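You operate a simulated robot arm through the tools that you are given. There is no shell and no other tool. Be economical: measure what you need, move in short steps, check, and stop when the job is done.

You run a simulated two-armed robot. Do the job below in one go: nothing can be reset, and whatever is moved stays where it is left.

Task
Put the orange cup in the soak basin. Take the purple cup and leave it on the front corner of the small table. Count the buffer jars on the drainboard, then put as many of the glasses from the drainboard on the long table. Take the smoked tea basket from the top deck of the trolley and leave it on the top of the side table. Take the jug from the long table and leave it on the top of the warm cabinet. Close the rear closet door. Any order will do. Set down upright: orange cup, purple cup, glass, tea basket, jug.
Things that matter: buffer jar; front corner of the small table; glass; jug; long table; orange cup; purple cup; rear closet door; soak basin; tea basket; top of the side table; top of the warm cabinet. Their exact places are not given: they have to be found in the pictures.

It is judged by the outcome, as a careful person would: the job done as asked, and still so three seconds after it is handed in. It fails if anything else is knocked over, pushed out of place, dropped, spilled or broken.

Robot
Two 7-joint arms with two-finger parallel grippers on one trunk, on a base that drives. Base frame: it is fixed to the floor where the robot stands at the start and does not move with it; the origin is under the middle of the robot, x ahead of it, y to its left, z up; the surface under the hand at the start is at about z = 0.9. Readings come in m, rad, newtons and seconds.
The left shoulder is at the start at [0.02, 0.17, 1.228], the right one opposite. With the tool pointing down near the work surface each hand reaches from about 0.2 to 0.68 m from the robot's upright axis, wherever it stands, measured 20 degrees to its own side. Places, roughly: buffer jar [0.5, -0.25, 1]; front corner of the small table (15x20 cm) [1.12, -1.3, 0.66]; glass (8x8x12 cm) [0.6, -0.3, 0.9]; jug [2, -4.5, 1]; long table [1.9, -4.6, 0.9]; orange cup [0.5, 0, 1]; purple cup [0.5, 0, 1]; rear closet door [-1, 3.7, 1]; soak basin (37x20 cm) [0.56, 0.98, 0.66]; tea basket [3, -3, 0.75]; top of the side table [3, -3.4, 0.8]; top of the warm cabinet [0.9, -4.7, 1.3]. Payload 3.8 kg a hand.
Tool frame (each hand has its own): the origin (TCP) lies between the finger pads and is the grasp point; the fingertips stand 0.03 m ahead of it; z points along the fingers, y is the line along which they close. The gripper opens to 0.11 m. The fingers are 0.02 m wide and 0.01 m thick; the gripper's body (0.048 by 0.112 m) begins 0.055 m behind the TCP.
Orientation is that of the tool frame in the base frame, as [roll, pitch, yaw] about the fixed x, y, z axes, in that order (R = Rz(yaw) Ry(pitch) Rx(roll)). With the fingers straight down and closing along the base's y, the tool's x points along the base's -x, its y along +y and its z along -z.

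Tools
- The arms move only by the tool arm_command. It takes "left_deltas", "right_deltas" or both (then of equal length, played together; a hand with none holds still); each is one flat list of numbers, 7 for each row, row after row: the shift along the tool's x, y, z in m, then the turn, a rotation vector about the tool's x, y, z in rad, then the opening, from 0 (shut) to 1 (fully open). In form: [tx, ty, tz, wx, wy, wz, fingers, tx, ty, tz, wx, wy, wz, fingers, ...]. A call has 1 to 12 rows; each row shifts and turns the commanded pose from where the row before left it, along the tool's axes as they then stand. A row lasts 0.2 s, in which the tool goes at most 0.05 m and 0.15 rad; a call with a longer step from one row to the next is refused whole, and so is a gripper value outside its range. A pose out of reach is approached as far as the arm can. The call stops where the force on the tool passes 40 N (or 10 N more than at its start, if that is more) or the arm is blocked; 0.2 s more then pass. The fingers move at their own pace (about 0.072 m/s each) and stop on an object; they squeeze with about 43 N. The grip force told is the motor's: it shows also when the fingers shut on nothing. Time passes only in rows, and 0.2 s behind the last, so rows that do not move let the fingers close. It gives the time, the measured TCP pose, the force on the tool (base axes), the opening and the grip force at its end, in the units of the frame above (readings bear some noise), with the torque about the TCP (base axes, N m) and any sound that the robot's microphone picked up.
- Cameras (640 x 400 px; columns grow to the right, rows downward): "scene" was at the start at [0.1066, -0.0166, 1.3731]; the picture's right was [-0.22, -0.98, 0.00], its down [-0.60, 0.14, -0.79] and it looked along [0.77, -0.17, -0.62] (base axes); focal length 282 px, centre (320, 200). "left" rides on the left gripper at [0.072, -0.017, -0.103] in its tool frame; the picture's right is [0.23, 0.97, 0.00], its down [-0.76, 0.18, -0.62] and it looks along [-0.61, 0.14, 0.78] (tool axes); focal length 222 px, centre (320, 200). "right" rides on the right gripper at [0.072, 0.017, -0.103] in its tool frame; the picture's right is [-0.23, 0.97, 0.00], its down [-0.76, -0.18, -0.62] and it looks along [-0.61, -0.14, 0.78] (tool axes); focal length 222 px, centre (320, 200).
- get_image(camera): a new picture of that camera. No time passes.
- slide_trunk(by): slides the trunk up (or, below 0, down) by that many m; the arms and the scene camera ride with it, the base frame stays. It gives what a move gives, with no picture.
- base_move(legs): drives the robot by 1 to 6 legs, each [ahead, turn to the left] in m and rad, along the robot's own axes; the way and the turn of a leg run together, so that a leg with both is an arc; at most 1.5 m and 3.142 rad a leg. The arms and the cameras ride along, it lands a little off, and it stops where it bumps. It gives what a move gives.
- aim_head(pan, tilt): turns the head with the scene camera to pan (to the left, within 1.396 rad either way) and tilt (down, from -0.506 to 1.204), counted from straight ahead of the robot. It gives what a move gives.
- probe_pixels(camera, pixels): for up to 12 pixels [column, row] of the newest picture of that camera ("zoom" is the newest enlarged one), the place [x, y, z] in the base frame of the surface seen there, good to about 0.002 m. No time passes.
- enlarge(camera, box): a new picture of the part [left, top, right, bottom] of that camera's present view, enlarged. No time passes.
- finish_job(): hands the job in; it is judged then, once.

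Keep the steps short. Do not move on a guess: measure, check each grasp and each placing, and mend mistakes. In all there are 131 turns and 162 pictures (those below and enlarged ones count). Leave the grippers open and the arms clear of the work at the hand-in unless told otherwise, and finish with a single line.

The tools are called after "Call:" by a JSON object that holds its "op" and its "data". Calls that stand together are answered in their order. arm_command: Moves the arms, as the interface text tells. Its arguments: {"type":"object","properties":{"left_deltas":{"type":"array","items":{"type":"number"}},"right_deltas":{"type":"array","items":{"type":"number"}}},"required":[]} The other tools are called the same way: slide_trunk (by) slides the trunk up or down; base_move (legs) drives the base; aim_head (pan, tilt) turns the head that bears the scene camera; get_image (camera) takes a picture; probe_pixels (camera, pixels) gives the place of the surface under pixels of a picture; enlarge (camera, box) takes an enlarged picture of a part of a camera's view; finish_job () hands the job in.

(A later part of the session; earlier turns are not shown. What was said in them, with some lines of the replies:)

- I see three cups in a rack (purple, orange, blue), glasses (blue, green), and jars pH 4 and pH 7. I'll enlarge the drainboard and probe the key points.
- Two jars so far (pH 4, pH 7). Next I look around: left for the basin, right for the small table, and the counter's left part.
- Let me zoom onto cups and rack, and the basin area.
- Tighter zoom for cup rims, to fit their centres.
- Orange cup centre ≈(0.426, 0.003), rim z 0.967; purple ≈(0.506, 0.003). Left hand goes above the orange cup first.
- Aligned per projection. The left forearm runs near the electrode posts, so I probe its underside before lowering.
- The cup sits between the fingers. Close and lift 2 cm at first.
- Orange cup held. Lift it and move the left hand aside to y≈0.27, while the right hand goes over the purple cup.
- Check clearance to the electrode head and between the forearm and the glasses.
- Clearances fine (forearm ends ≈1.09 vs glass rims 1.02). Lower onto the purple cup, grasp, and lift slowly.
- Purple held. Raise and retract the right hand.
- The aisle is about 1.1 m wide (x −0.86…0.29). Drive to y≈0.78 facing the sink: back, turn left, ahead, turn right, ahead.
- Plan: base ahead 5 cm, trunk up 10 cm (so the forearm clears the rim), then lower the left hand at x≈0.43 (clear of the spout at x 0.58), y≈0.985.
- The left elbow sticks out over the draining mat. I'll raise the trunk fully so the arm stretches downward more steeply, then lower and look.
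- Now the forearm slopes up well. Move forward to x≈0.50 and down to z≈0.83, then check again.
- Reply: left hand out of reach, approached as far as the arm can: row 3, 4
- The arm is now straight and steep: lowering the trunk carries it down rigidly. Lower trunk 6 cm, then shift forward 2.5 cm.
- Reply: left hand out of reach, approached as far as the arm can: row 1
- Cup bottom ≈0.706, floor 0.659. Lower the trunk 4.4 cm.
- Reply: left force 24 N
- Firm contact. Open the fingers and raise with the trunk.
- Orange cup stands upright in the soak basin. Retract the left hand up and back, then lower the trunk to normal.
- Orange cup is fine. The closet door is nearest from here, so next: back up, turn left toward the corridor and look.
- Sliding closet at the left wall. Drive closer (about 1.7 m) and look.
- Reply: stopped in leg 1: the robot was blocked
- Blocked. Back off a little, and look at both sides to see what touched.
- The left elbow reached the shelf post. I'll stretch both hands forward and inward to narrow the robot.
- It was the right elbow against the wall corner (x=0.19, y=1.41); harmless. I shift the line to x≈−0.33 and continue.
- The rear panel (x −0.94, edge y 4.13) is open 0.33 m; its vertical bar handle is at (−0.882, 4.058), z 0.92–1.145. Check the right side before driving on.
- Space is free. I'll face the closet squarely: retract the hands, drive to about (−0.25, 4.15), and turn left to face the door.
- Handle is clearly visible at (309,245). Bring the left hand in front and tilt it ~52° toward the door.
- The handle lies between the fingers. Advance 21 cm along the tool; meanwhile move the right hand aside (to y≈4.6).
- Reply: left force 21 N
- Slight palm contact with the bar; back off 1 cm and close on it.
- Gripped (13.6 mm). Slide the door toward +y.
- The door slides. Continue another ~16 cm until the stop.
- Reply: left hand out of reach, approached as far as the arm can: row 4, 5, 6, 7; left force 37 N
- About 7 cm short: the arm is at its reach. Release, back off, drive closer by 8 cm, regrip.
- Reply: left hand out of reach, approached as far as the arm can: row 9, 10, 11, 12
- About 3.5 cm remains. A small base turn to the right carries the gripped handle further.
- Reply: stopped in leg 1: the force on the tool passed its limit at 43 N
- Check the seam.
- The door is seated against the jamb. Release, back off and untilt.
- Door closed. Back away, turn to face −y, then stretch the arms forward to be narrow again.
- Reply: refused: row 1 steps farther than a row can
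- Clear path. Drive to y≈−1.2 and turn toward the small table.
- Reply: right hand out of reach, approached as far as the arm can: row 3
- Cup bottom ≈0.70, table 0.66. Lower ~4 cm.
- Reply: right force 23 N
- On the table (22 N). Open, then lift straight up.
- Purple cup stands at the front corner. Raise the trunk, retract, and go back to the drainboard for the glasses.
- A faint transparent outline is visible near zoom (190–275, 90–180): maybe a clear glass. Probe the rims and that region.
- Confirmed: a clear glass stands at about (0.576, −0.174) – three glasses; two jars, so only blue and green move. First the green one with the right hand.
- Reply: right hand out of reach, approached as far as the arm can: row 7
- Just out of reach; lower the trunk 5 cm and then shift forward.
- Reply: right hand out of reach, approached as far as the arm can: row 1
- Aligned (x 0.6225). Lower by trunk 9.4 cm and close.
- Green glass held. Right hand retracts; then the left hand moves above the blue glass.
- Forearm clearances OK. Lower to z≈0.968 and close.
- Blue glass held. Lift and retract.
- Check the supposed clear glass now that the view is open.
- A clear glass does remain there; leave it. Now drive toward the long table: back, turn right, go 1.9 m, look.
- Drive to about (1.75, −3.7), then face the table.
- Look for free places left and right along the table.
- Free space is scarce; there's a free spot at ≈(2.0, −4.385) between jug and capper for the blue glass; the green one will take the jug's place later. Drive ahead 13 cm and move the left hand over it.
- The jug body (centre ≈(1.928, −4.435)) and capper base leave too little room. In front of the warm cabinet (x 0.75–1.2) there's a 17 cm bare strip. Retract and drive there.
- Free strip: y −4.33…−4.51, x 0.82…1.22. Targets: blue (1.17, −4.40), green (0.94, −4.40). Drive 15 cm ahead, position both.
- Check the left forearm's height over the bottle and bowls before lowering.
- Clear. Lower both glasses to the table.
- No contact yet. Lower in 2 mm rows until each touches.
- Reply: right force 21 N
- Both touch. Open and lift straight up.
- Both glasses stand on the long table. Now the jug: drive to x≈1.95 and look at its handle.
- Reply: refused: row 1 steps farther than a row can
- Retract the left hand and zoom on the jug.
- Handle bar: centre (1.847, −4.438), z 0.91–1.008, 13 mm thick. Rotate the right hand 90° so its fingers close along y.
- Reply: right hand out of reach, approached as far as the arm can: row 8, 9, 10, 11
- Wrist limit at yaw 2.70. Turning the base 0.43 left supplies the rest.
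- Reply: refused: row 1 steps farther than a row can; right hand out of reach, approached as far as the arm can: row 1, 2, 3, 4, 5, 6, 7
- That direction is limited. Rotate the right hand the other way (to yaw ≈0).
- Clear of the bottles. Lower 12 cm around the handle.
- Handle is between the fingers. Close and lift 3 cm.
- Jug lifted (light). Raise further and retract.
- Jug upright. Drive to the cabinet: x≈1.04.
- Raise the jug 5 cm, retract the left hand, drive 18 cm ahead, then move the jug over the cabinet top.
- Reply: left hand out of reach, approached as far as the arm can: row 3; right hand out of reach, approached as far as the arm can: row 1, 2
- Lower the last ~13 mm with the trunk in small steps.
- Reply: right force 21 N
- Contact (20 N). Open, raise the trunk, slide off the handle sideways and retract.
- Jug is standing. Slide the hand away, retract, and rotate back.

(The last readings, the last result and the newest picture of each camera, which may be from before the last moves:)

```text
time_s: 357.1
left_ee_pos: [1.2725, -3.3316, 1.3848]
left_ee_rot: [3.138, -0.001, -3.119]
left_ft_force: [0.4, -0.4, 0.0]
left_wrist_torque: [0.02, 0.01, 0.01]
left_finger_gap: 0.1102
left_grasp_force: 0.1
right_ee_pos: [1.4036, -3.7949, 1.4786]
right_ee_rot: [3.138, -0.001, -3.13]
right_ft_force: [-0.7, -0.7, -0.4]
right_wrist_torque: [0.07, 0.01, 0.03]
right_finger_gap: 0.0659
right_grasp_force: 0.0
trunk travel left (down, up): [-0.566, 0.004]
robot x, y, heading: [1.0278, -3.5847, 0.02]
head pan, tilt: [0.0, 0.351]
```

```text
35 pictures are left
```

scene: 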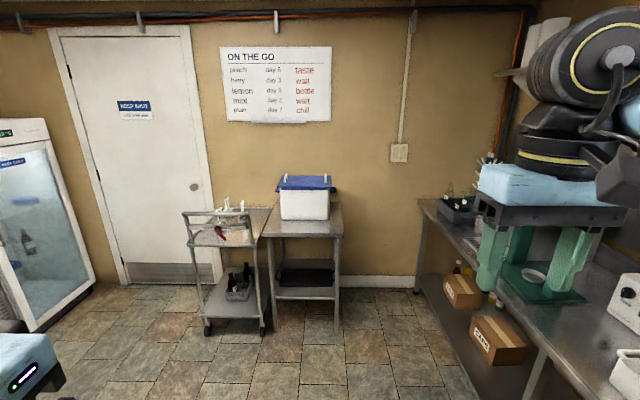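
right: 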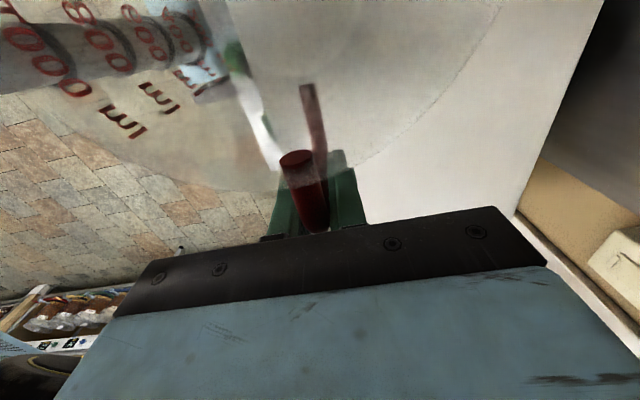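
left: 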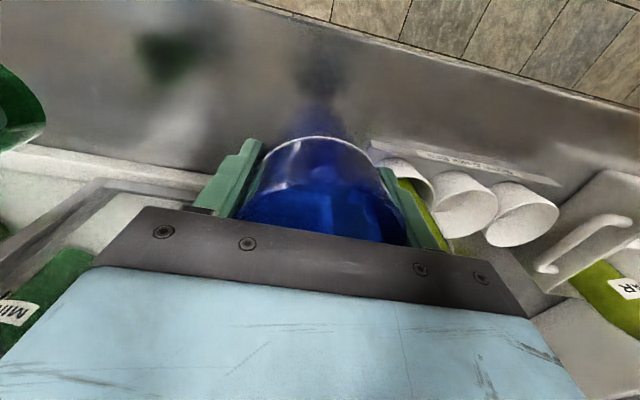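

Trolley (left) and side table (with a blue-lidded cooler) visible. Zoom and probe.

Call:
{"op": "enlarge", "data": {"camera": "scene", "box": [170, 160, 360, 340]}}

Call:
{"op": "probe_pixels", "data": {"camera": "scene", "pixels": [[230, 235], [220, 225], [245, 240], [285, 225], [335, 228], [305, 205], [305, 185], [270, 215], [330, 215], [195, 240], [268, 230], [240, 205]]}}

```text
2.22 times, centred on (265, 250) of scene
```

zoom: 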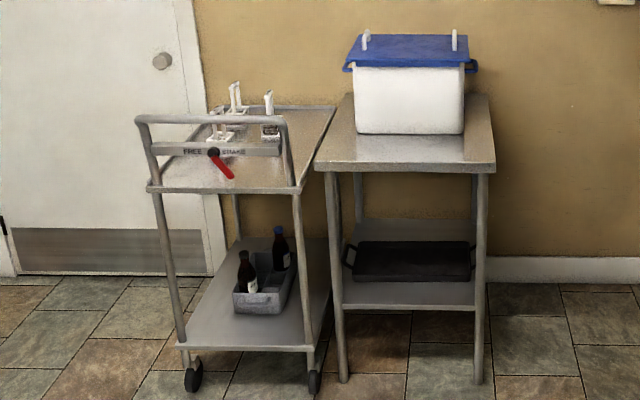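

```text
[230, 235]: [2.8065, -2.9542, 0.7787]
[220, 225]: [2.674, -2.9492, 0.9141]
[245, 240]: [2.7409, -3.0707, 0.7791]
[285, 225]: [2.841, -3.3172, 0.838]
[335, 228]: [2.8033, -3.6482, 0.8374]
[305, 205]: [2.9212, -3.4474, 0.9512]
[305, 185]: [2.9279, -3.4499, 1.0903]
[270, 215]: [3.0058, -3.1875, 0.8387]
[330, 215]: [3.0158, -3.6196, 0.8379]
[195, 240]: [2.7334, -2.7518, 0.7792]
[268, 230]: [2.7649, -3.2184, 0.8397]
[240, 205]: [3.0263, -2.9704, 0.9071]
```

Call:
{"op": "base_move", "data": {"legs": [[0, 0.325], [1.14, 0], [0, -0.345]]}}

Call:
{"op": "slide_trunk", "data": {"by": -0.2}}

Call:
{"op": "aim_head", "data": {"pan": 0.1, "tilt": 0.5}}

Call:
{"op": "get_image", "data": {"camera": "scene"}}

```text
time_s: 365.0
left_ee_pos: [2.3465, -2.9373, 1.3838]
left_ee_rot: [3.138, -0.001, -3.127]
left_ft_force: [0.5, -0.1, 0.1]
left_wrist_torque: [-0.03, 0.0, 0.0]
left_finger_gap: 0.11
left_grasp_force: 0.0
right_ee_pos: [2.4761, -3.3996, 1.4771]
right_ee_rot: [3.138, -0.001, -3.133]
right_ft_force: [-0.1, -0.6, -0.6]
right_wrist_torque: [-0.01, 0.02, 0.0]
right_finger_gap: 0.066
right_grasp_force: 0.1
trunk travel left (down, up): [-0.566, 0.004]
robot x, y, heading: [2.1074, -3.1867, 0.016]
head pan, tilt: [0.0, 0.351]
```

```text
time_s: 367.2
left_ee_pos: [2.3476, -2.9364, 1.1846]
left_ee_rot: [3.139, -0.001, -3.126]
left_ft_force: [1.8, -0.2, -0.1]
left_wrist_torque: [-0.03, -0.01, 0.0]
left_finger_gap: 0.1099
left_grasp_force: 0.1
right_ee_pos: [2.4752, -3.3994, 1.2788]
right_ee_rot: [3.139, -0.004, -3.133]
right_ft_force: [-0.1, -0.5, 0.1]
right_wrist_torque: [-0.01, -0.02, 0.01]
right_finger_gap: 0.0663
right_grasp_force: 0.2
trunk travel left (down, up): [-0.366, 0.204]
robot x, y, heading: [2.1066, -3.1881, 0.019]
head pan, tilt: [0.0, 0.351]
```

```text
time_s: 367.9
left_ee_pos: [2.3465, -2.9376, 1.1849]
left_ee_rot: [3.139, 0.0, -3.125]
left_ft_force: [0.2, -0.1, -0.2]
left_wrist_torque: [0.02, 0.01, -0.02]
left_finger_gap: 0.1099
left_grasp_force: 0.0
right_ee_pos: [2.4762, -3.3995, 1.2782]
right_ee_rot: [3.138, -0.002, -3.131]
right_ft_force: [0.4, -0.1, 0.2]
right_wrist_torque: [0.03, -0.01, -0.01]
right_finger_gap: 0.0661
right_grasp_force: 0.1
trunk travel left (down, up): [-0.366, 0.204]
robot x, y, heading: [2.1001, -3.1911, 0.015]
head pan, tilt: [0.099, 0.499]
```

```text
33 pictures are left
```

scene: 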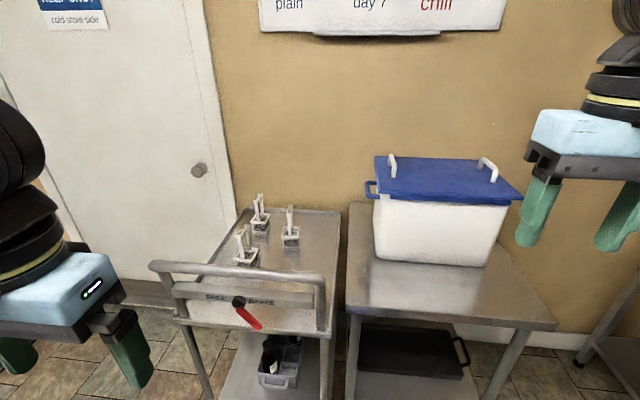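

Call:
{"op": "enlarge", "data": {"camera": "scene", "box": [225, 180, 315, 275]}}

Call:
{"op": "enlarge", "data": {"camera": "scene", "box": [235, 190, 305, 270]}}

```text
4.21 times, centred on (270, 228) of scene
```

zoom: 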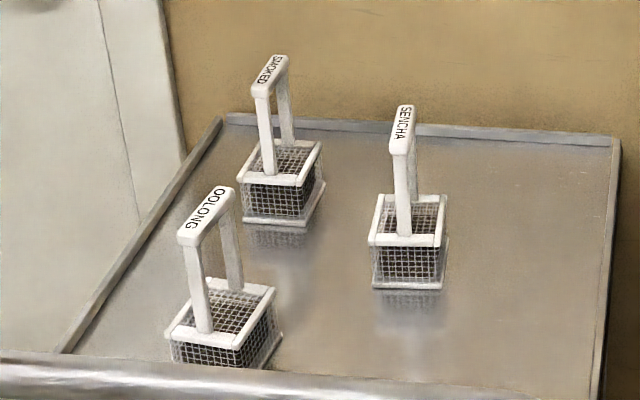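

```text
5.00 times, centred on (270, 230) of scene
```

zoom: 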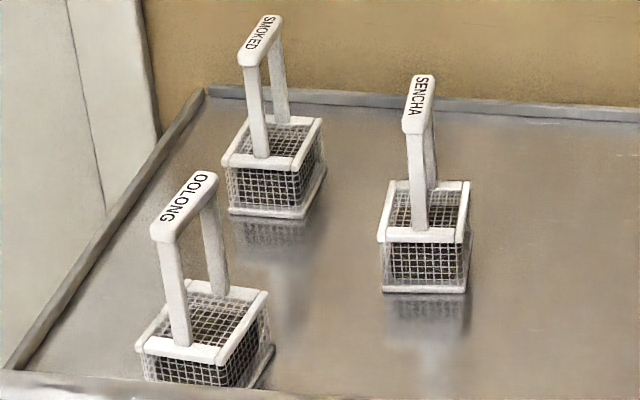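

"SMOKED" is the rear-left basket. Probe its parts.

Call:
{"op": "probe_pixels", "data": {"camera": "zoom", "pixels": [[266, 28], [246, 55], [253, 60], [278, 18], [258, 110], [280, 100], [228, 160], [305, 165], [320, 125], [245, 125], [265, 212], [180, 205]]}}

Call:
{"op": "probe_pixels", "data": {"camera": "zoom", "pixels": [[420, 85], [412, 125], [200, 180], [160, 235], [230, 205], [320, 190], [430, 290], [600, 120], [180, 150], [50, 350]]}}

Call:
{"op": "probe_pixels", "data": {"camera": "scene", "pixels": [[160, 268], [325, 275], [235, 270], [355, 300], [540, 320], [400, 300], [450, 300], [380, 255], [350, 210], [490, 262]]}}

```text
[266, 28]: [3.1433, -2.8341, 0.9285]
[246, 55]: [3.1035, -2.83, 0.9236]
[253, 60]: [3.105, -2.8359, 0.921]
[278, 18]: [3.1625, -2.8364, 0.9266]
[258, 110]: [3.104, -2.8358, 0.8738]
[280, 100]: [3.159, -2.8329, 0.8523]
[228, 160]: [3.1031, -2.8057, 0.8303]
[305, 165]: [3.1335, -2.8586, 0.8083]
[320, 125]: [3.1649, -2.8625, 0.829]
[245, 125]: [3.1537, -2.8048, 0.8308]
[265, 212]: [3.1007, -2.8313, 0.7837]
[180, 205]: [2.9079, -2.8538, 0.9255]
```

```text
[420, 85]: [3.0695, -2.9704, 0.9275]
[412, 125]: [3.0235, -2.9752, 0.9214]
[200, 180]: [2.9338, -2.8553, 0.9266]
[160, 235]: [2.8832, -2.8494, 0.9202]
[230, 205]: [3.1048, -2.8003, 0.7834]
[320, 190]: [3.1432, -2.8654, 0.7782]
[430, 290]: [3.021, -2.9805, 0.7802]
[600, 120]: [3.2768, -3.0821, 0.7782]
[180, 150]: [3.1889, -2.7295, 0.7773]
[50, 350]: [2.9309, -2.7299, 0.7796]
```

```text
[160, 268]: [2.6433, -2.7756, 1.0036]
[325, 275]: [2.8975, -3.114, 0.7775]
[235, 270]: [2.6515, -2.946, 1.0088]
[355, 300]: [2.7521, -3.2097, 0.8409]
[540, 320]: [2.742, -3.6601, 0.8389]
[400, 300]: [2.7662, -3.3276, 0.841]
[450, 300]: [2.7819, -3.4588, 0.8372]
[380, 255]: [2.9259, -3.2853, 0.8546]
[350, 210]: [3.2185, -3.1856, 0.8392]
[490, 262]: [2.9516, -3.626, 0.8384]
```

The SMOKED basket is at (3.133, −2.833), bar along x at z≈0.925. It is too deep from the front; I'll stand left of the trolley at ≈(2.62, −2.40) facing +x and reach with the right hand to its right side.

Call:
{"op": "base_move", "data": {"legs": [[-0.05, 0], [0, 1.556], [0.7, 0], [0, -1.42], [0.3, 0]]}}

Call:
{"op": "aim_head", "data": {"pan": -0.5, "tilt": 0.6}}

Call:
{"op": "get_image", "data": {"camera": "scene"}}

```text
time_s: 381.1
left_ee_pos: [2.5619, -2.1689, 1.1846]
left_ee_rot: [3.139, -0.001, -2.995]
left_ft_force: [0.1, 0.5, -0.7]
left_wrist_torque: [-0.03, 0.02, 0.01]
left_finger_gap: 0.1101
left_grasp_force: 0.0
right_ee_pos: [2.7502, -2.6099, 1.2785]
right_ee_rot: [3.137, -0.003, -3.007]
right_ft_force: [0.2, 0.3, -0.9]
right_wrist_torque: [0.0, 0.05, 0.01]
right_finger_gap: 0.0662
right_grasp_force: 0.0
trunk travel left (down, up): [-0.366, 0.204]
robot x, y, heading: [2.356, -2.4512, 0.144]
head pan, tilt: [0.099, 0.499]
```

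```text
time_s: 382.1
left_ee_pos: [2.5614, -2.1685, 1.1845]
left_ee_rot: [3.138, -0.001, -2.996]
left_ft_force: [0.3, -0.3, -0.1]
left_wrist_torque: [-0.01, 0.01, -0.02]
left_finger_gap: 0.1099
left_grasp_force: 0.1
right_ee_pos: [2.7485, -2.6112, 1.2792]
right_ee_rot: [3.138, -0.001, -3.004]
right_ft_force: [0.2, -1.3, 0.1]
right_wrist_torque: [-0.03, 0.0, -0.03]
right_finger_gap: 0.0662
right_grasp_force: 0.1
trunk travel left (down, up): [-0.366, 0.204]
robot x, y, heading: [2.3556, -2.4488, 0.142]
head pan, tilt: [-0.499, 0.6]
```

```text
30 pictures are left
```

scene: 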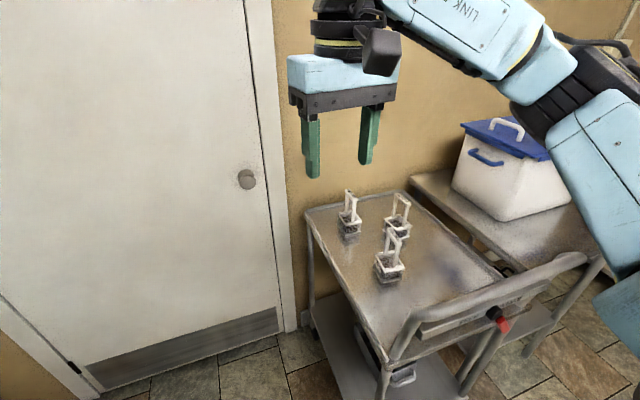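

Call:
{"op": "base_move", "data": {"legs": [[0.27, 0]]}}

Call:
{"op": "slide_trunk", "data": {"by": 0.06}}

Call:
{"op": "arm_command", "data": {"right_deltas": [-0.02, -0.035, 0, 0, 0, 0, 0.6, -0.02, -0.035, 0, 0, 0, 0, 0.6, -0.02, -0.035, 0, 0, 0, 0, 0.6, -0.02, -0.035, 0, 0, 0, 0, 0.6, -0.02, -0.035, 0, 0, 0, 0, 0.6, -0.02, -0.035, 0, 0, 0, 0, 0.6, 0, 0, 0.04, 0, 0, 0.06, 0.6, 0, 0, 0.04, 0, 0, 0.07, 0.6, 0, 0, 0.04, 0, 0, 0, 0.6, 0, 0, 0.04, 0, 0, 0, 0.6]}}

Call:
{"op": "get_image", "data": {"camera": "right"}}

Call:
{"op": "get_image", "data": {"camera": "scene"}}

```text
time_s: 384.0
left_ee_pos: [2.8292, -2.1286, 1.184]
left_ee_rot: [3.139, -0.001, -2.995]
left_ft_force: [0.5, -0.7, -0.5]
left_wrist_torque: [-0.04, 0.03, 0.03]
left_finger_gap: 0.1096
left_grasp_force: 0.0
right_ee_pos: [3.0184, -2.5708, 1.2779]
right_ee_rot: [3.137, -0.003, -3.004]
right_ft_force: [1.3, -0.2, 0.2]
right_wrist_torque: [-0.02, 0.01, -0.01]
right_finger_gap: 0.0659
right_grasp_force: 0.0
trunk travel left (down, up): [-0.366, 0.204]
robot x, y, heading: [2.6221, -2.41, 0.149]
head pan, tilt: [-0.499, 0.6]
```

```text
time_s: 385.0
left_ee_pos: [2.8286, -2.1281, 1.2455]
left_ee_rot: [3.139, -0.001, -2.996]
left_ft_force: [0.2, -0.2, -0.9]
left_wrist_torque: [0.01, 0.01, 0.0]
left_finger_gap: 0.1097
left_grasp_force: 0.1
right_ee_pos: [3.0173, -2.5705, 1.338]
right_ee_rot: [3.138, -0.002, -3.002]
right_ft_force: [0.4, 0.7, -0.1]
right_wrist_torque: [0.0, -0.01, 0.0]
right_finger_gap: 0.0659
right_grasp_force: 0.0
trunk travel left (down, up): [-0.426, 0.144]
robot x, y, heading: [2.6244, -2.4091, 0.149]
head pan, tilt: [-0.499, 0.6]
```

```text
time_s: 387.2
left_ee_pos: [2.8281, -2.1286, 1.2441]
left_ee_rot: [3.136, -0.002, -2.994]
left_ft_force: [0.5, -1.0, 0.7]
left_wrist_torque: [0.01, -0.04, 0.01]
left_finger_gap: 0.11
left_grasp_force: 0.0
right_ee_pos: [3.1661, -2.7629, 1.178]
right_ee_rot: [3.137, -0.002, -3.133]
right_ft_force: [0.5, -0.1, 0.0]
right_wrist_torque: [0.01, -0.01, 0.03]
right_finger_gap: 0.0657
right_grasp_force: 0.1
trunk travel left (down, up): [-0.426, 0.144]
robot x, y, heading: [2.6187, -2.4112, 0.15]
head pan, tilt: [-0.499, 0.6]
```

```text
29 pictures are left
```

right: 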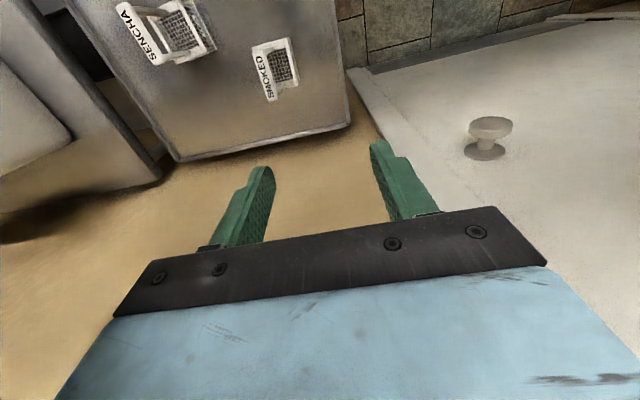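

```text
28 pictures are left
```

scene: 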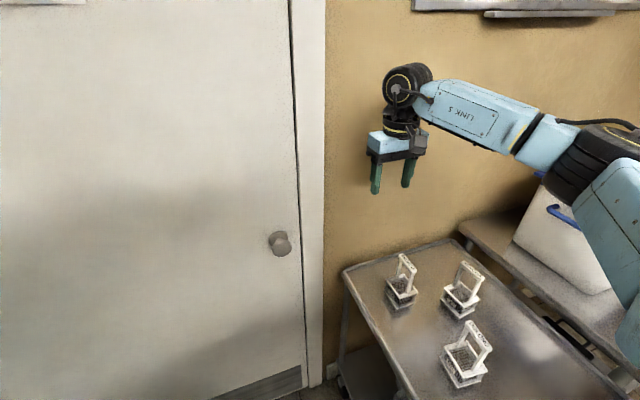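

Call:
{"op": "arm_command", "data": {"right_deltas": [0.0165, -0.035, 0, 0, 0, 0, 0.6, 0.0165, -0.035, 0, 0, 0, 0, 0.6, 0, 0, 0.04, 0, 0, 0, 0.6, 0, 0, 0.04, 0, 0, 0, 0.6, 0, 0, 0.04, 0, 0, 0, 0.6, 0, 0, 0.03, 0, 0, 0, 0.6, 0, 0, 0, 0, 0, 0, 0.6]}}

Call:
{"op": "get_image", "data": {"camera": "right"}}

Call:
{"op": "get_image", "data": {"camera": "scene"}}

```text
time_s: 388.8
left_ee_pos: [2.8288, -2.1276, 1.2454]
left_ee_rot: [3.14, -0.002, -2.993]
left_ft_force: [0.5, -0.2, -0.7]
left_wrist_torque: [-0.02, 0.0, 0.0]
left_finger_gap: 0.1098
left_grasp_force: 0.1
right_ee_pos: [3.131, -2.8307, 1.0272]
right_ee_rot: [3.137, -0.003, -3.13]
right_ft_force: [-0.4, -0.2, 0.4]
right_wrist_torque: [0.01, 0.01, 0.0]
right_finger_gap: 0.0661
right_grasp_force: 0.0
trunk travel left (down, up): [-0.426, 0.144]
robot x, y, heading: [2.6206, -2.4097, 0.149]
head pan, tilt: [-0.499, 0.6]
```

```text
27 pictures are left
```

right: 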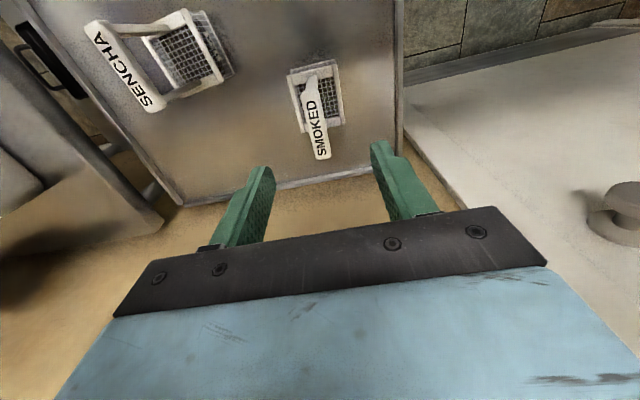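

```text
26 pictures are left
```

scene: 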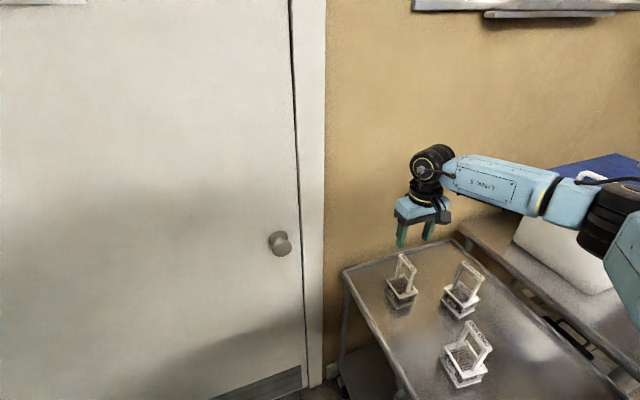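

Call:
{"op": "probe_pixels", "data": {"camera": "scene", "pixels": [[590, 245], [540, 212], [500, 200], [605, 250], [625, 280], [635, 330], [585, 165]]}}

```text
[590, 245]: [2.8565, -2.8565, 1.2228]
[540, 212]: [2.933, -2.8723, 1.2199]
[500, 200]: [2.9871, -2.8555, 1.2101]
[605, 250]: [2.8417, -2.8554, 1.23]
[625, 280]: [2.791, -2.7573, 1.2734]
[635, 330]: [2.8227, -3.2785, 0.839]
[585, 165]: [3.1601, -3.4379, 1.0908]
```

Plenty of clearance. Lower 12 cm onto the handle bar and close.

Call:
{"op": "arm_command", "data": {"right_deltas": [0, 0, 0.04, 0, 0, 0, 0.6, 0, 0, 0.04, 0, 0, 0, 0.6, 0, 0, 0.04, 0, 0, 0, 0.6, 0, 0, 0, 0, 0, 0, 0.6, 0, 0, 0, 0, 0, 0, 0.3, 0, 0, 0, 0, 0, 0, 0, 0, 0, 0, 0, 0, 0, 0, 0, 0, 0, 0, 0, 0, 0]}}

Call:
{"op": "get_image", "data": {"camera": "right"}}

```text
time_s: 390.6
left_ee_pos: [2.8274, -2.1278, 1.2447]
left_ee_rot: [3.139, -0.002, -2.994]
left_ft_force: [0.5, -0.3, -0.1]
left_wrist_torque: [0.04, 0.01, 0.02]
left_finger_gap: 0.1101
left_grasp_force: 0.0
right_ee_pos: [3.1326, -2.8297, 0.9072]
right_ee_rot: [3.14, -0.005, -3.13]
right_ft_force: [0.6, -0.6, 0.6]
right_wrist_torque: [0.03, -0.01, 0.03]
right_finger_gap: 0.0168
right_grasp_force: 43.0
trunk travel left (down, up): [-0.426, 0.144]
robot x, y, heading: [2.6199, -2.4087, 0.146]
head pan, tilt: [-0.499, 0.6]
```

```text
25 pictures are left
```

right: 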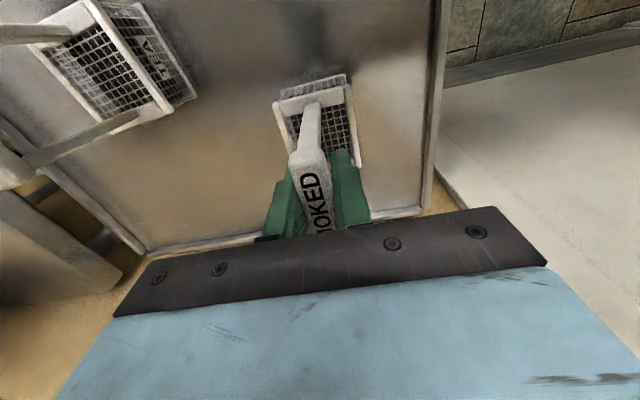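

SMOKED basket gripped. Lift and bring it toward the robot.

Call:
{"op": "arm_command", "data": {"right_deltas": [0, 0, -0.02, 0, 0, 0, 0, 0, 0, -0.04, 0, 0, 0, 0, 0, 0, -0.04, 0, 0, 0, 0, 0, 0, -0.045, 0, 0, 0, 0, 0, 0, -0.045, 0, 0, 0, 0, 0, 0, -0.045, 0, 0, 0, 0, 0, 0, -0.045, 0, 0, 0, 0, 0.02, 0.04, 0, 0, 0, 0, 0, 0.02, 0.04, 0, 0, 0, 0, 0, 0.02, 0.04, 0, 0, 0, 0, 0, 0.02, 0.04, 0, 0, 0, 0, 0, 0.02, 0.04, 0, 0, 0, 0, 0]}}

Call:
{"op": "get_image", "data": {"camera": "scene"}}

```text
time_s: 393.2
left_ee_pos: [2.8283, -2.1277, 1.2448]
left_ee_rot: [3.14, -0.003, -2.993]
left_ft_force: [0.1, 0.1, 0.5]
left_wrist_torque: [-0.04, 0.03, 0.0]
left_finger_gap: 0.11
left_grasp_force: 0.0
right_ee_pos: [3.0307, -2.6317, 1.1897]
right_ee_rot: [3.14, -0.004, -3.133]
right_ft_force: [-0.5, -0.6, -1.0]
right_wrist_torque: [-0.02, 0.02, 0.03]
right_finger_gap: 0.0164
right_grasp_force: 42.2
trunk travel left (down, up): [-0.426, 0.144]
robot x, y, heading: [2.6215, -2.4089, 0.148]
head pan, tilt: [-0.499, 0.6]
```

```text
24 pictures are left
```

scene: 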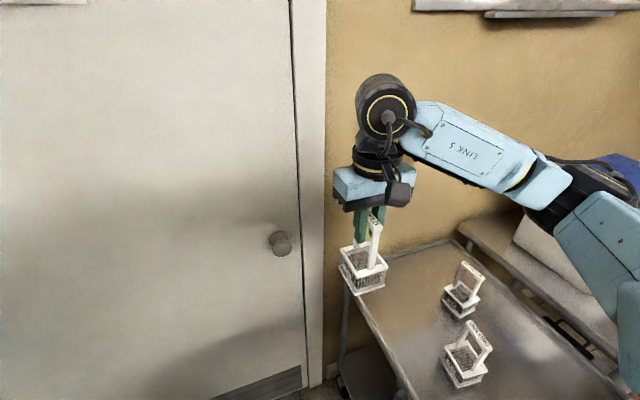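

Call:
{"op": "slide_trunk", "data": {"by": 0.1}}

Call:
{"op": "base_move", "data": {"legs": [[-0.55, 0], [0, -1.719], [0.8, 0], [0, 1.571], [0.1, 0]]}}

Call:
{"op": "aim_head", "data": {"pan": -0.2, "tilt": 0.6}}

Call:
{"op": "get_image", "data": {"camera": "scene"}}

```text
time_s: 394.6
left_ee_pos: [2.8282, -2.1272, 1.3453]
left_ee_rot: [3.137, -0.003, -2.995]
left_ft_force: [0.1, 0.4, -0.6]
left_wrist_torque: [0.03, 0.01, 0.01]
left_finger_gap: 0.11
left_grasp_force: 0.1
right_ee_pos: [3.031, -2.6334, 1.2886]
right_ee_rot: [3.139, -0.003, -3.13]
right_ft_force: [0.9, 0.4, -1.9]
right_wrist_torque: [-0.04, 0.0, 0.01]
right_finger_gap: 0.0162
right_grasp_force: 42.1
trunk travel left (down, up): [-0.526, 0.044]
robot x, y, heading: [2.6176, -2.4139, 0.143]
head pan, tilt: [-0.499, 0.6]
```

```text
time_s: 410.4
left_ee_pos: [2.4144, -3.045, 1.3457]
left_ee_rot: [3.138, -0.002, 3.13]
left_ft_force: [-0.6, -0.6, 0.6]
left_wrist_torque: [0.02, 0.02, 0.01]
left_finger_gap: 0.1099
left_grasp_force: 0.1
right_ee_pos: [2.5342, -3.5746, 1.2886]
right_ee_rot: [3.138, -0.002, 2.993]
right_ft_force: [0.0, 0.0, -1.4]
right_wrist_torque: [0.01, -0.01, 0.0]
right_finger_gap: 0.0166
right_grasp_force: 43.0
trunk travel left (down, up): [-0.526, 0.044]
robot x, y, heading: [2.1672, -3.293, -0.009]
head pan, tilt: [-0.499, 0.6]
```

```text
time_s: 411.2
left_ee_pos: [2.4143, -3.0445, 1.3444]
left_ee_rot: [3.14, -0.003, 3.13]
left_ft_force: [-0.6, 0.5, 0.6]
left_wrist_torque: [0.03, 0.03, -0.03]
left_finger_gap: 0.1101
left_grasp_force: 0.0
right_ee_pos: [2.5337, -3.5753, 1.2889]
right_ee_rot: [3.137, -0.001, 2.993]
right_ft_force: [0.7, -0.1, -0.6]
right_wrist_torque: [0.01, 0.02, -0.01]
right_finger_gap: 0.0165
right_grasp_force: 43.3
trunk travel left (down, up): [-0.526, 0.044]
robot x, y, heading: [2.1659, -3.2948, -0.01]
head pan, tilt: [-0.201, 0.6]
```

```text
23 pictures are left
```

scene: 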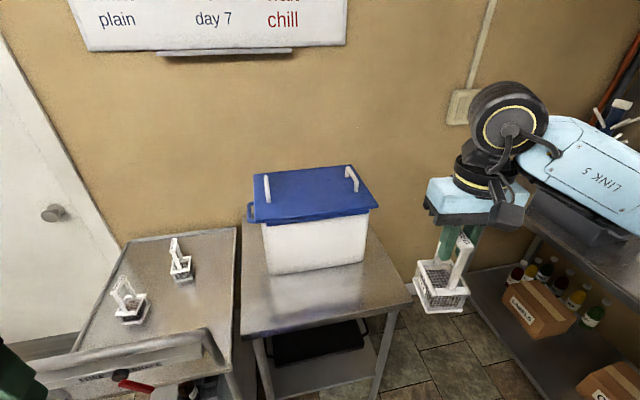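

Call:
{"op": "base_move", "data": {"legs": [[0.08, 0]]}}

Call:
{"op": "arm_command", "data": {"right_deltas": [-0.029, 0.029, 0, 0, 0, 0, 0, -0.029, 0.029, 0, 0, 0, 0, 0, -0.029, 0.029, 0, 0, 0, 0, 0, -0.029, 0.029, 0, 0, 0, 0, 0, -0.029, 0.029, 0, 0, 0, 0, 0, -0.029, 0.029, 0, 0, 0, 0, 0, 0, 0, 0, 0, 0, -0.145, 0]}}

Call:
{"op": "slide_trunk", "data": {"by": -0.24}}

Call:
{"op": "get_image", "data": {"camera": "scene"}}

Call:
{"op": "get_image", "data": {"camera": "right"}}

```text
time_s: 412.2
left_ee_pos: [2.495, -3.0466, 1.345]
left_ee_rot: [3.138, -0.002, 3.13]
left_ft_force: [-0.4, -0.1, -0.2]
left_wrist_torque: [-0.02, 0.02, 0.02]
left_finger_gap: 0.1102
left_grasp_force: 0.1
right_ee_pos: [2.6147, -3.5759, 1.288]
right_ee_rot: [3.139, -0.003, 2.996]
right_ft_force: [0.5, 0.7, -1.5]
right_wrist_torque: [0.04, 0.02, 0.02]
right_finger_gap: 0.0164
right_grasp_force: 42.8
trunk travel left (down, up): [-0.526, 0.044]
robot x, y, heading: [2.2459, -3.2887, -0.01]
head pan, tilt: [-0.201, 0.6]
```

```text
time_s: 413.8
left_ee_pos: [2.4934, -3.0458, 1.3457]
left_ee_rot: [3.138, -0.001, 3.131]
left_ft_force: [0.6, -0.6, 0.7]
left_wrist_torque: [0.04, -0.01, -0.02]
left_finger_gap: 0.11
left_grasp_force: 0.0
right_ee_pos: [2.8122, -3.4301, 1.2892]
right_ee_rot: [3.137, -0.001, 3.14]
right_ft_force: [-0.2, -0.4, -2.1]
right_wrist_torque: [0.06, 0.02, 0.01]
right_finger_gap: 0.0164
right_grasp_force: 43.2
trunk travel left (down, up): [-0.526, 0.044]
robot x, y, heading: [2.244, -3.2921, -0.01]
head pan, tilt: [-0.201, 0.6]
```

```text
time_s: 416.3
left_ee_pos: [2.4925, -3.0449, 1.1058]
left_ee_rot: [3.137, -0.001, 3.132]
left_ft_force: [-0.6, 0.4, -0.7]
left_wrist_torque: [-0.02, -0.02, 0.02]
left_finger_gap: 0.11
left_grasp_force: 0.1
right_ee_pos: [2.8111, -3.4291, 1.0493]
right_ee_rot: [3.139, -0.002, 3.139]
right_ft_force: [0.3, 0.5, -1.7]
right_wrist_torque: [0.0, 0.04, 0.02]
right_finger_gap: 0.0166
right_grasp_force: 43.3
trunk travel left (down, up): [-0.286, 0.284]
robot x, y, heading: [2.2452, -3.2945, -0.006]
head pan, tilt: [-0.201, 0.6]
```

```text
22 pictures are left
```

scene: 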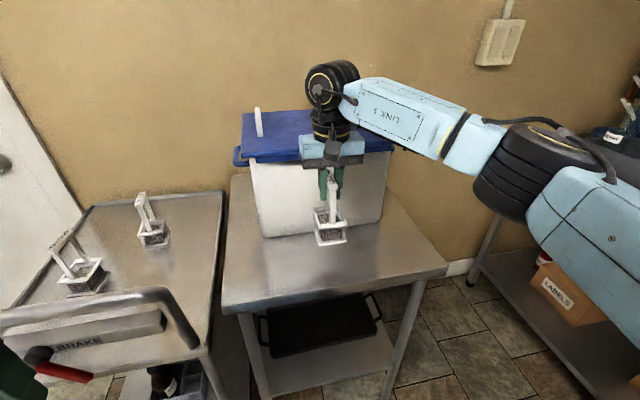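

```text
21 pictures are left
```

right: 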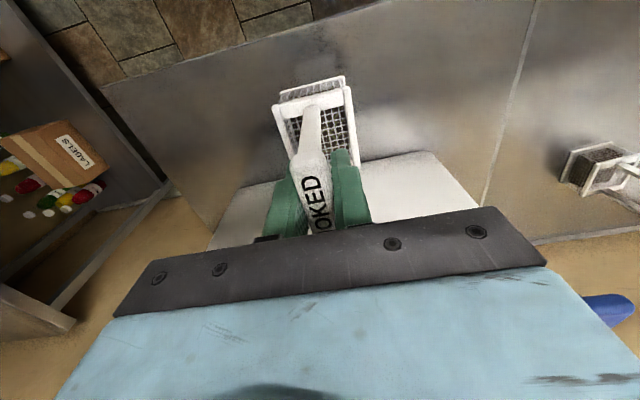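

Call:
{"op": "probe_pixels", "data": {"camera": "scene", "pixels": [[385, 150], [265, 160], [280, 200], [360, 150], [330, 125], [335, 240], [330, 260]]}}

Call:
{"op": "arm_command", "data": {"right_deltas": [0.005, 0, 0.03, 0, 0, 0, 0, 0.005, 0, 0.03, 0, 0, 0, 0, 0, 0, 0.015, 0, 0, 0, 0, 0, 0, 0.004, 0, 0, 0, 0]}}

```text
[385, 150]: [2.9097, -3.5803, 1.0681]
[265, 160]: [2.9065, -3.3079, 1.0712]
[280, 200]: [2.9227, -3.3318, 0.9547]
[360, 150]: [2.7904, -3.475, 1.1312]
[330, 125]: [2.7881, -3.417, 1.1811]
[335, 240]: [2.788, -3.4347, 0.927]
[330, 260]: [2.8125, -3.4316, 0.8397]
```

```text
time_s: 417.3
left_ee_pos: [2.4942, -3.046, 1.106]
left_ee_rot: [3.136, -0.003, 3.13]
left_ft_force: [-0.6, 0.1, -0.9]
left_wrist_torque: [0.03, 0.02, -0.02]
left_finger_gap: 0.1103
left_grasp_force: 0.0
right_ee_pos: [2.8029, -3.4285, 0.97]
right_ee_rot: [3.138, -0.002, 3.138]
right_ft_force: [0.3, 0.0, -2.3]
right_wrist_torque: [-0.02, -0.02, -0.03]
right_finger_gap: 0.0165
right_grasp_force: 43.2
trunk travel left (down, up): [-0.286, 0.284]
robot x, y, heading: [2.2486, -3.2896, -0.008]
head pan, tilt: [-0.201, 0.6]
```

Call:
{"op": "arm_command", "data": {"right_deltas": [0, 0, 0.002, 0, 0, 0, 0, 0, 0, 0.002, 0, 0, 0, 0, 0, 0, 0.002, 0, 0, 0, 0]}}

Call:
{"op": "get_image", "data": {"camera": "right"}}

Call:
{"op": "enlarge", "data": {"camera": "scene", "box": [240, 120, 420, 300]}}

```text
time_s: 418.1
left_ee_pos: [2.492, -3.0462, 1.105]
left_ee_rot: [3.138, 0.001, 3.131]
left_ft_force: [-0.6, -0.1, 0.3]
left_wrist_torque: [-0.03, 0.02, 0.0]
left_finger_gap: 0.11
left_grasp_force: 0.1
right_ee_pos: [2.801, -3.4286, 0.9663]
right_ee_rot: [3.136, 0.004, 3.137]
right_ft_force: [-2.2, -3.6, 20.6]
right_wrist_torque: [0.21, 0.82, 0.14]
right_finger_gap: 0.0162
right_grasp_force: 42.7
trunk travel left (down, up): [-0.286, 0.284]
robot x, y, heading: [2.2459, -3.291, -0.01]
head pan, tilt: [-0.201, 0.6]
```

```text
20 pictures are left
```

right: 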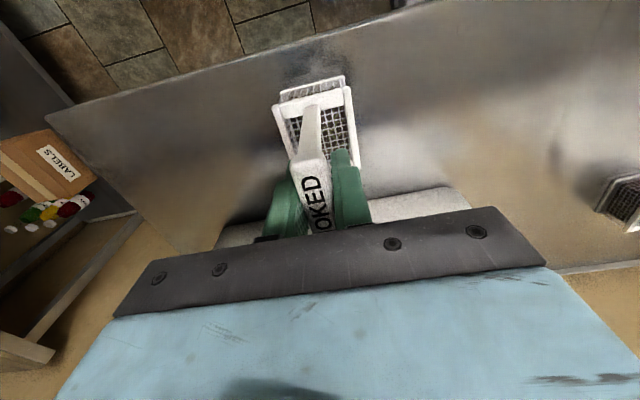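

```text
2.22 times, centred on (330, 210) of scene
```

zoom: 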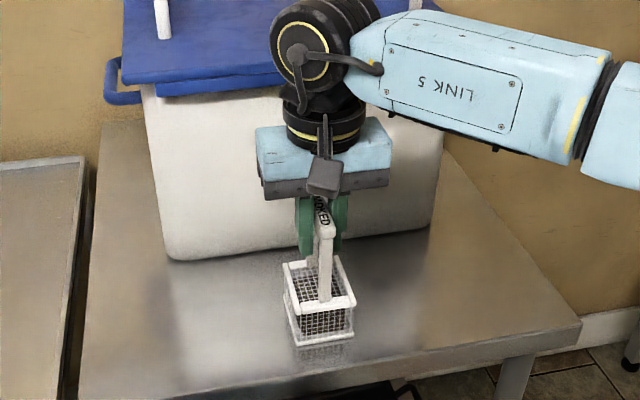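

Contact. Open and lift straight up, then retract.

Call:
{"op": "arm_command", "data": {"right_deltas": [0, 0, -0.002, 0, 0, 0, 0.3, 0, 0, 0, 0, 0, 0, 0.6, 0, 0, 0, 0, 0, 0, 0.6, 0, 0, -0.03, 0, 0, 0, 0.6, 0, 0, -0.04, 0, 0, 0, 0.6, 0, 0, -0.04, 0, 0, 0, 0.6, 0, 0, -0.04, 0, 0, 0, 0.8, 0.04, 0, -0.02, 0, 0, 0, 1, 0.04, 0, 0, 0, 0, 0, 1, 0.04, 0, 0, 0, 0, 0, 1, 0.04, 0, 0, 0, 0, 0, 1]}}

Call:
{"op": "get_image", "data": {"camera": "scene"}}

```text
time_s: 420.5
left_ee_pos: [2.4923, -3.046, 1.1049]
left_ee_rot: [3.139, -0.001, 3.132]
left_ft_force: [0.0, 0.5, 0.5]
left_wrist_torque: [-0.02, 0.01, -0.02]
left_finger_gap: 0.1099
left_grasp_force: 0.0
right_ee_pos: [2.6413, -3.4289, 1.1364]
right_ee_rot: [3.138, -0.001, 3.138]
right_ft_force: [0.0, 0.7, -0.9]
right_wrist_torque: [0.03, 0.01, -0.02]
right_finger_gap: 0.11
right_grasp_force: 0.1
trunk travel left (down, up): [-0.286, 0.284]
robot x, y, heading: [2.2473, -3.2931, -0.007]
head pan, tilt: [-0.201, 0.6]
```

```text
18 pictures are left
```

scene: 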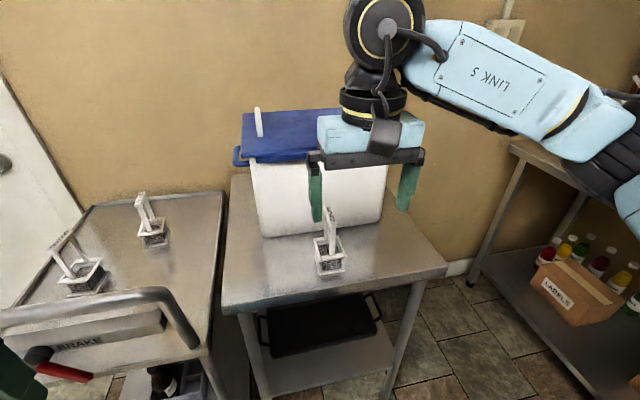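

The tea basket stands upright on the side table. Back away and take a last look at the long table.

Call:
{"op": "base_move", "data": {"legs": [[-0.4, 0]]}}

Call:
{"op": "aim_head", "data": {"pan": -1.39, "tilt": 0.3}}

Call:
{"op": "get_image", "data": {"camera": "scene"}}

```text
time_s: 423.0
left_ee_pos: [2.0987, -3.0416, 1.1043]
left_ee_rot: [3.139, -0.001, 3.127]
left_ft_force: [-0.3, 0.4, 0.0]
left_wrist_torque: [0.0, -0.03, -0.01]
left_finger_gap: 0.1098
left_grasp_force: 0.0
right_ee_pos: [2.2462, -3.425, 1.1359]
right_ee_rot: [3.137, -0.002, 3.136]
right_ft_force: [0.2, -0.1, 0.5]
right_wrist_torque: [0.01, -0.02, -0.02]
right_finger_gap: 0.1099
right_grasp_force: 0.1
trunk travel left (down, up): [-0.286, 0.284]
robot x, y, heading: [1.8482, -3.2886, -0.014]
head pan, tilt: [-0.201, 0.6]
```

```text
time_s: 424.4
left_ee_pos: [2.0983, -3.0414, 1.1055]
left_ee_rot: [3.138, -0.003, 3.129]
left_ft_force: [0.1, -0.3, -0.1]
left_wrist_torque: [-0.04, 0.0, 0.0]
left_finger_gap: 0.1098
left_grasp_force: 0.0
right_ee_pos: [2.2451, -3.425, 1.1354]
right_ee_rot: [3.137, 0.0, 3.136]
right_ft_force: [1.0, 0.5, -0.3]
right_wrist_torque: [0.02, -0.03, 0.0]
right_finger_gap: 0.1103
right_grasp_force: 0.1
trunk travel left (down, up): [-0.286, 0.284]
robot x, y, heading: [1.8483, -3.2866, -0.016]
head pan, tilt: [-1.389, 0.3]
```

```text
17 pictures are left
```

scene: 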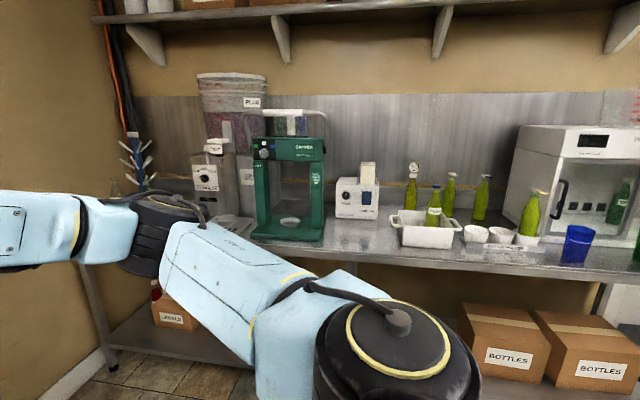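

Everything I can see is in place: blue glass, jug marks on the cabinet, and a tidy table. Handing in.

Call:
{"op": "finish_job", "data": {}}

```text
The job is handed in.
```

The job is handed in: every item is where you asked, upright, with two glasses (blue and green) moved for the two buffer jars, the clear glass left behind, and the rear closet door shut.
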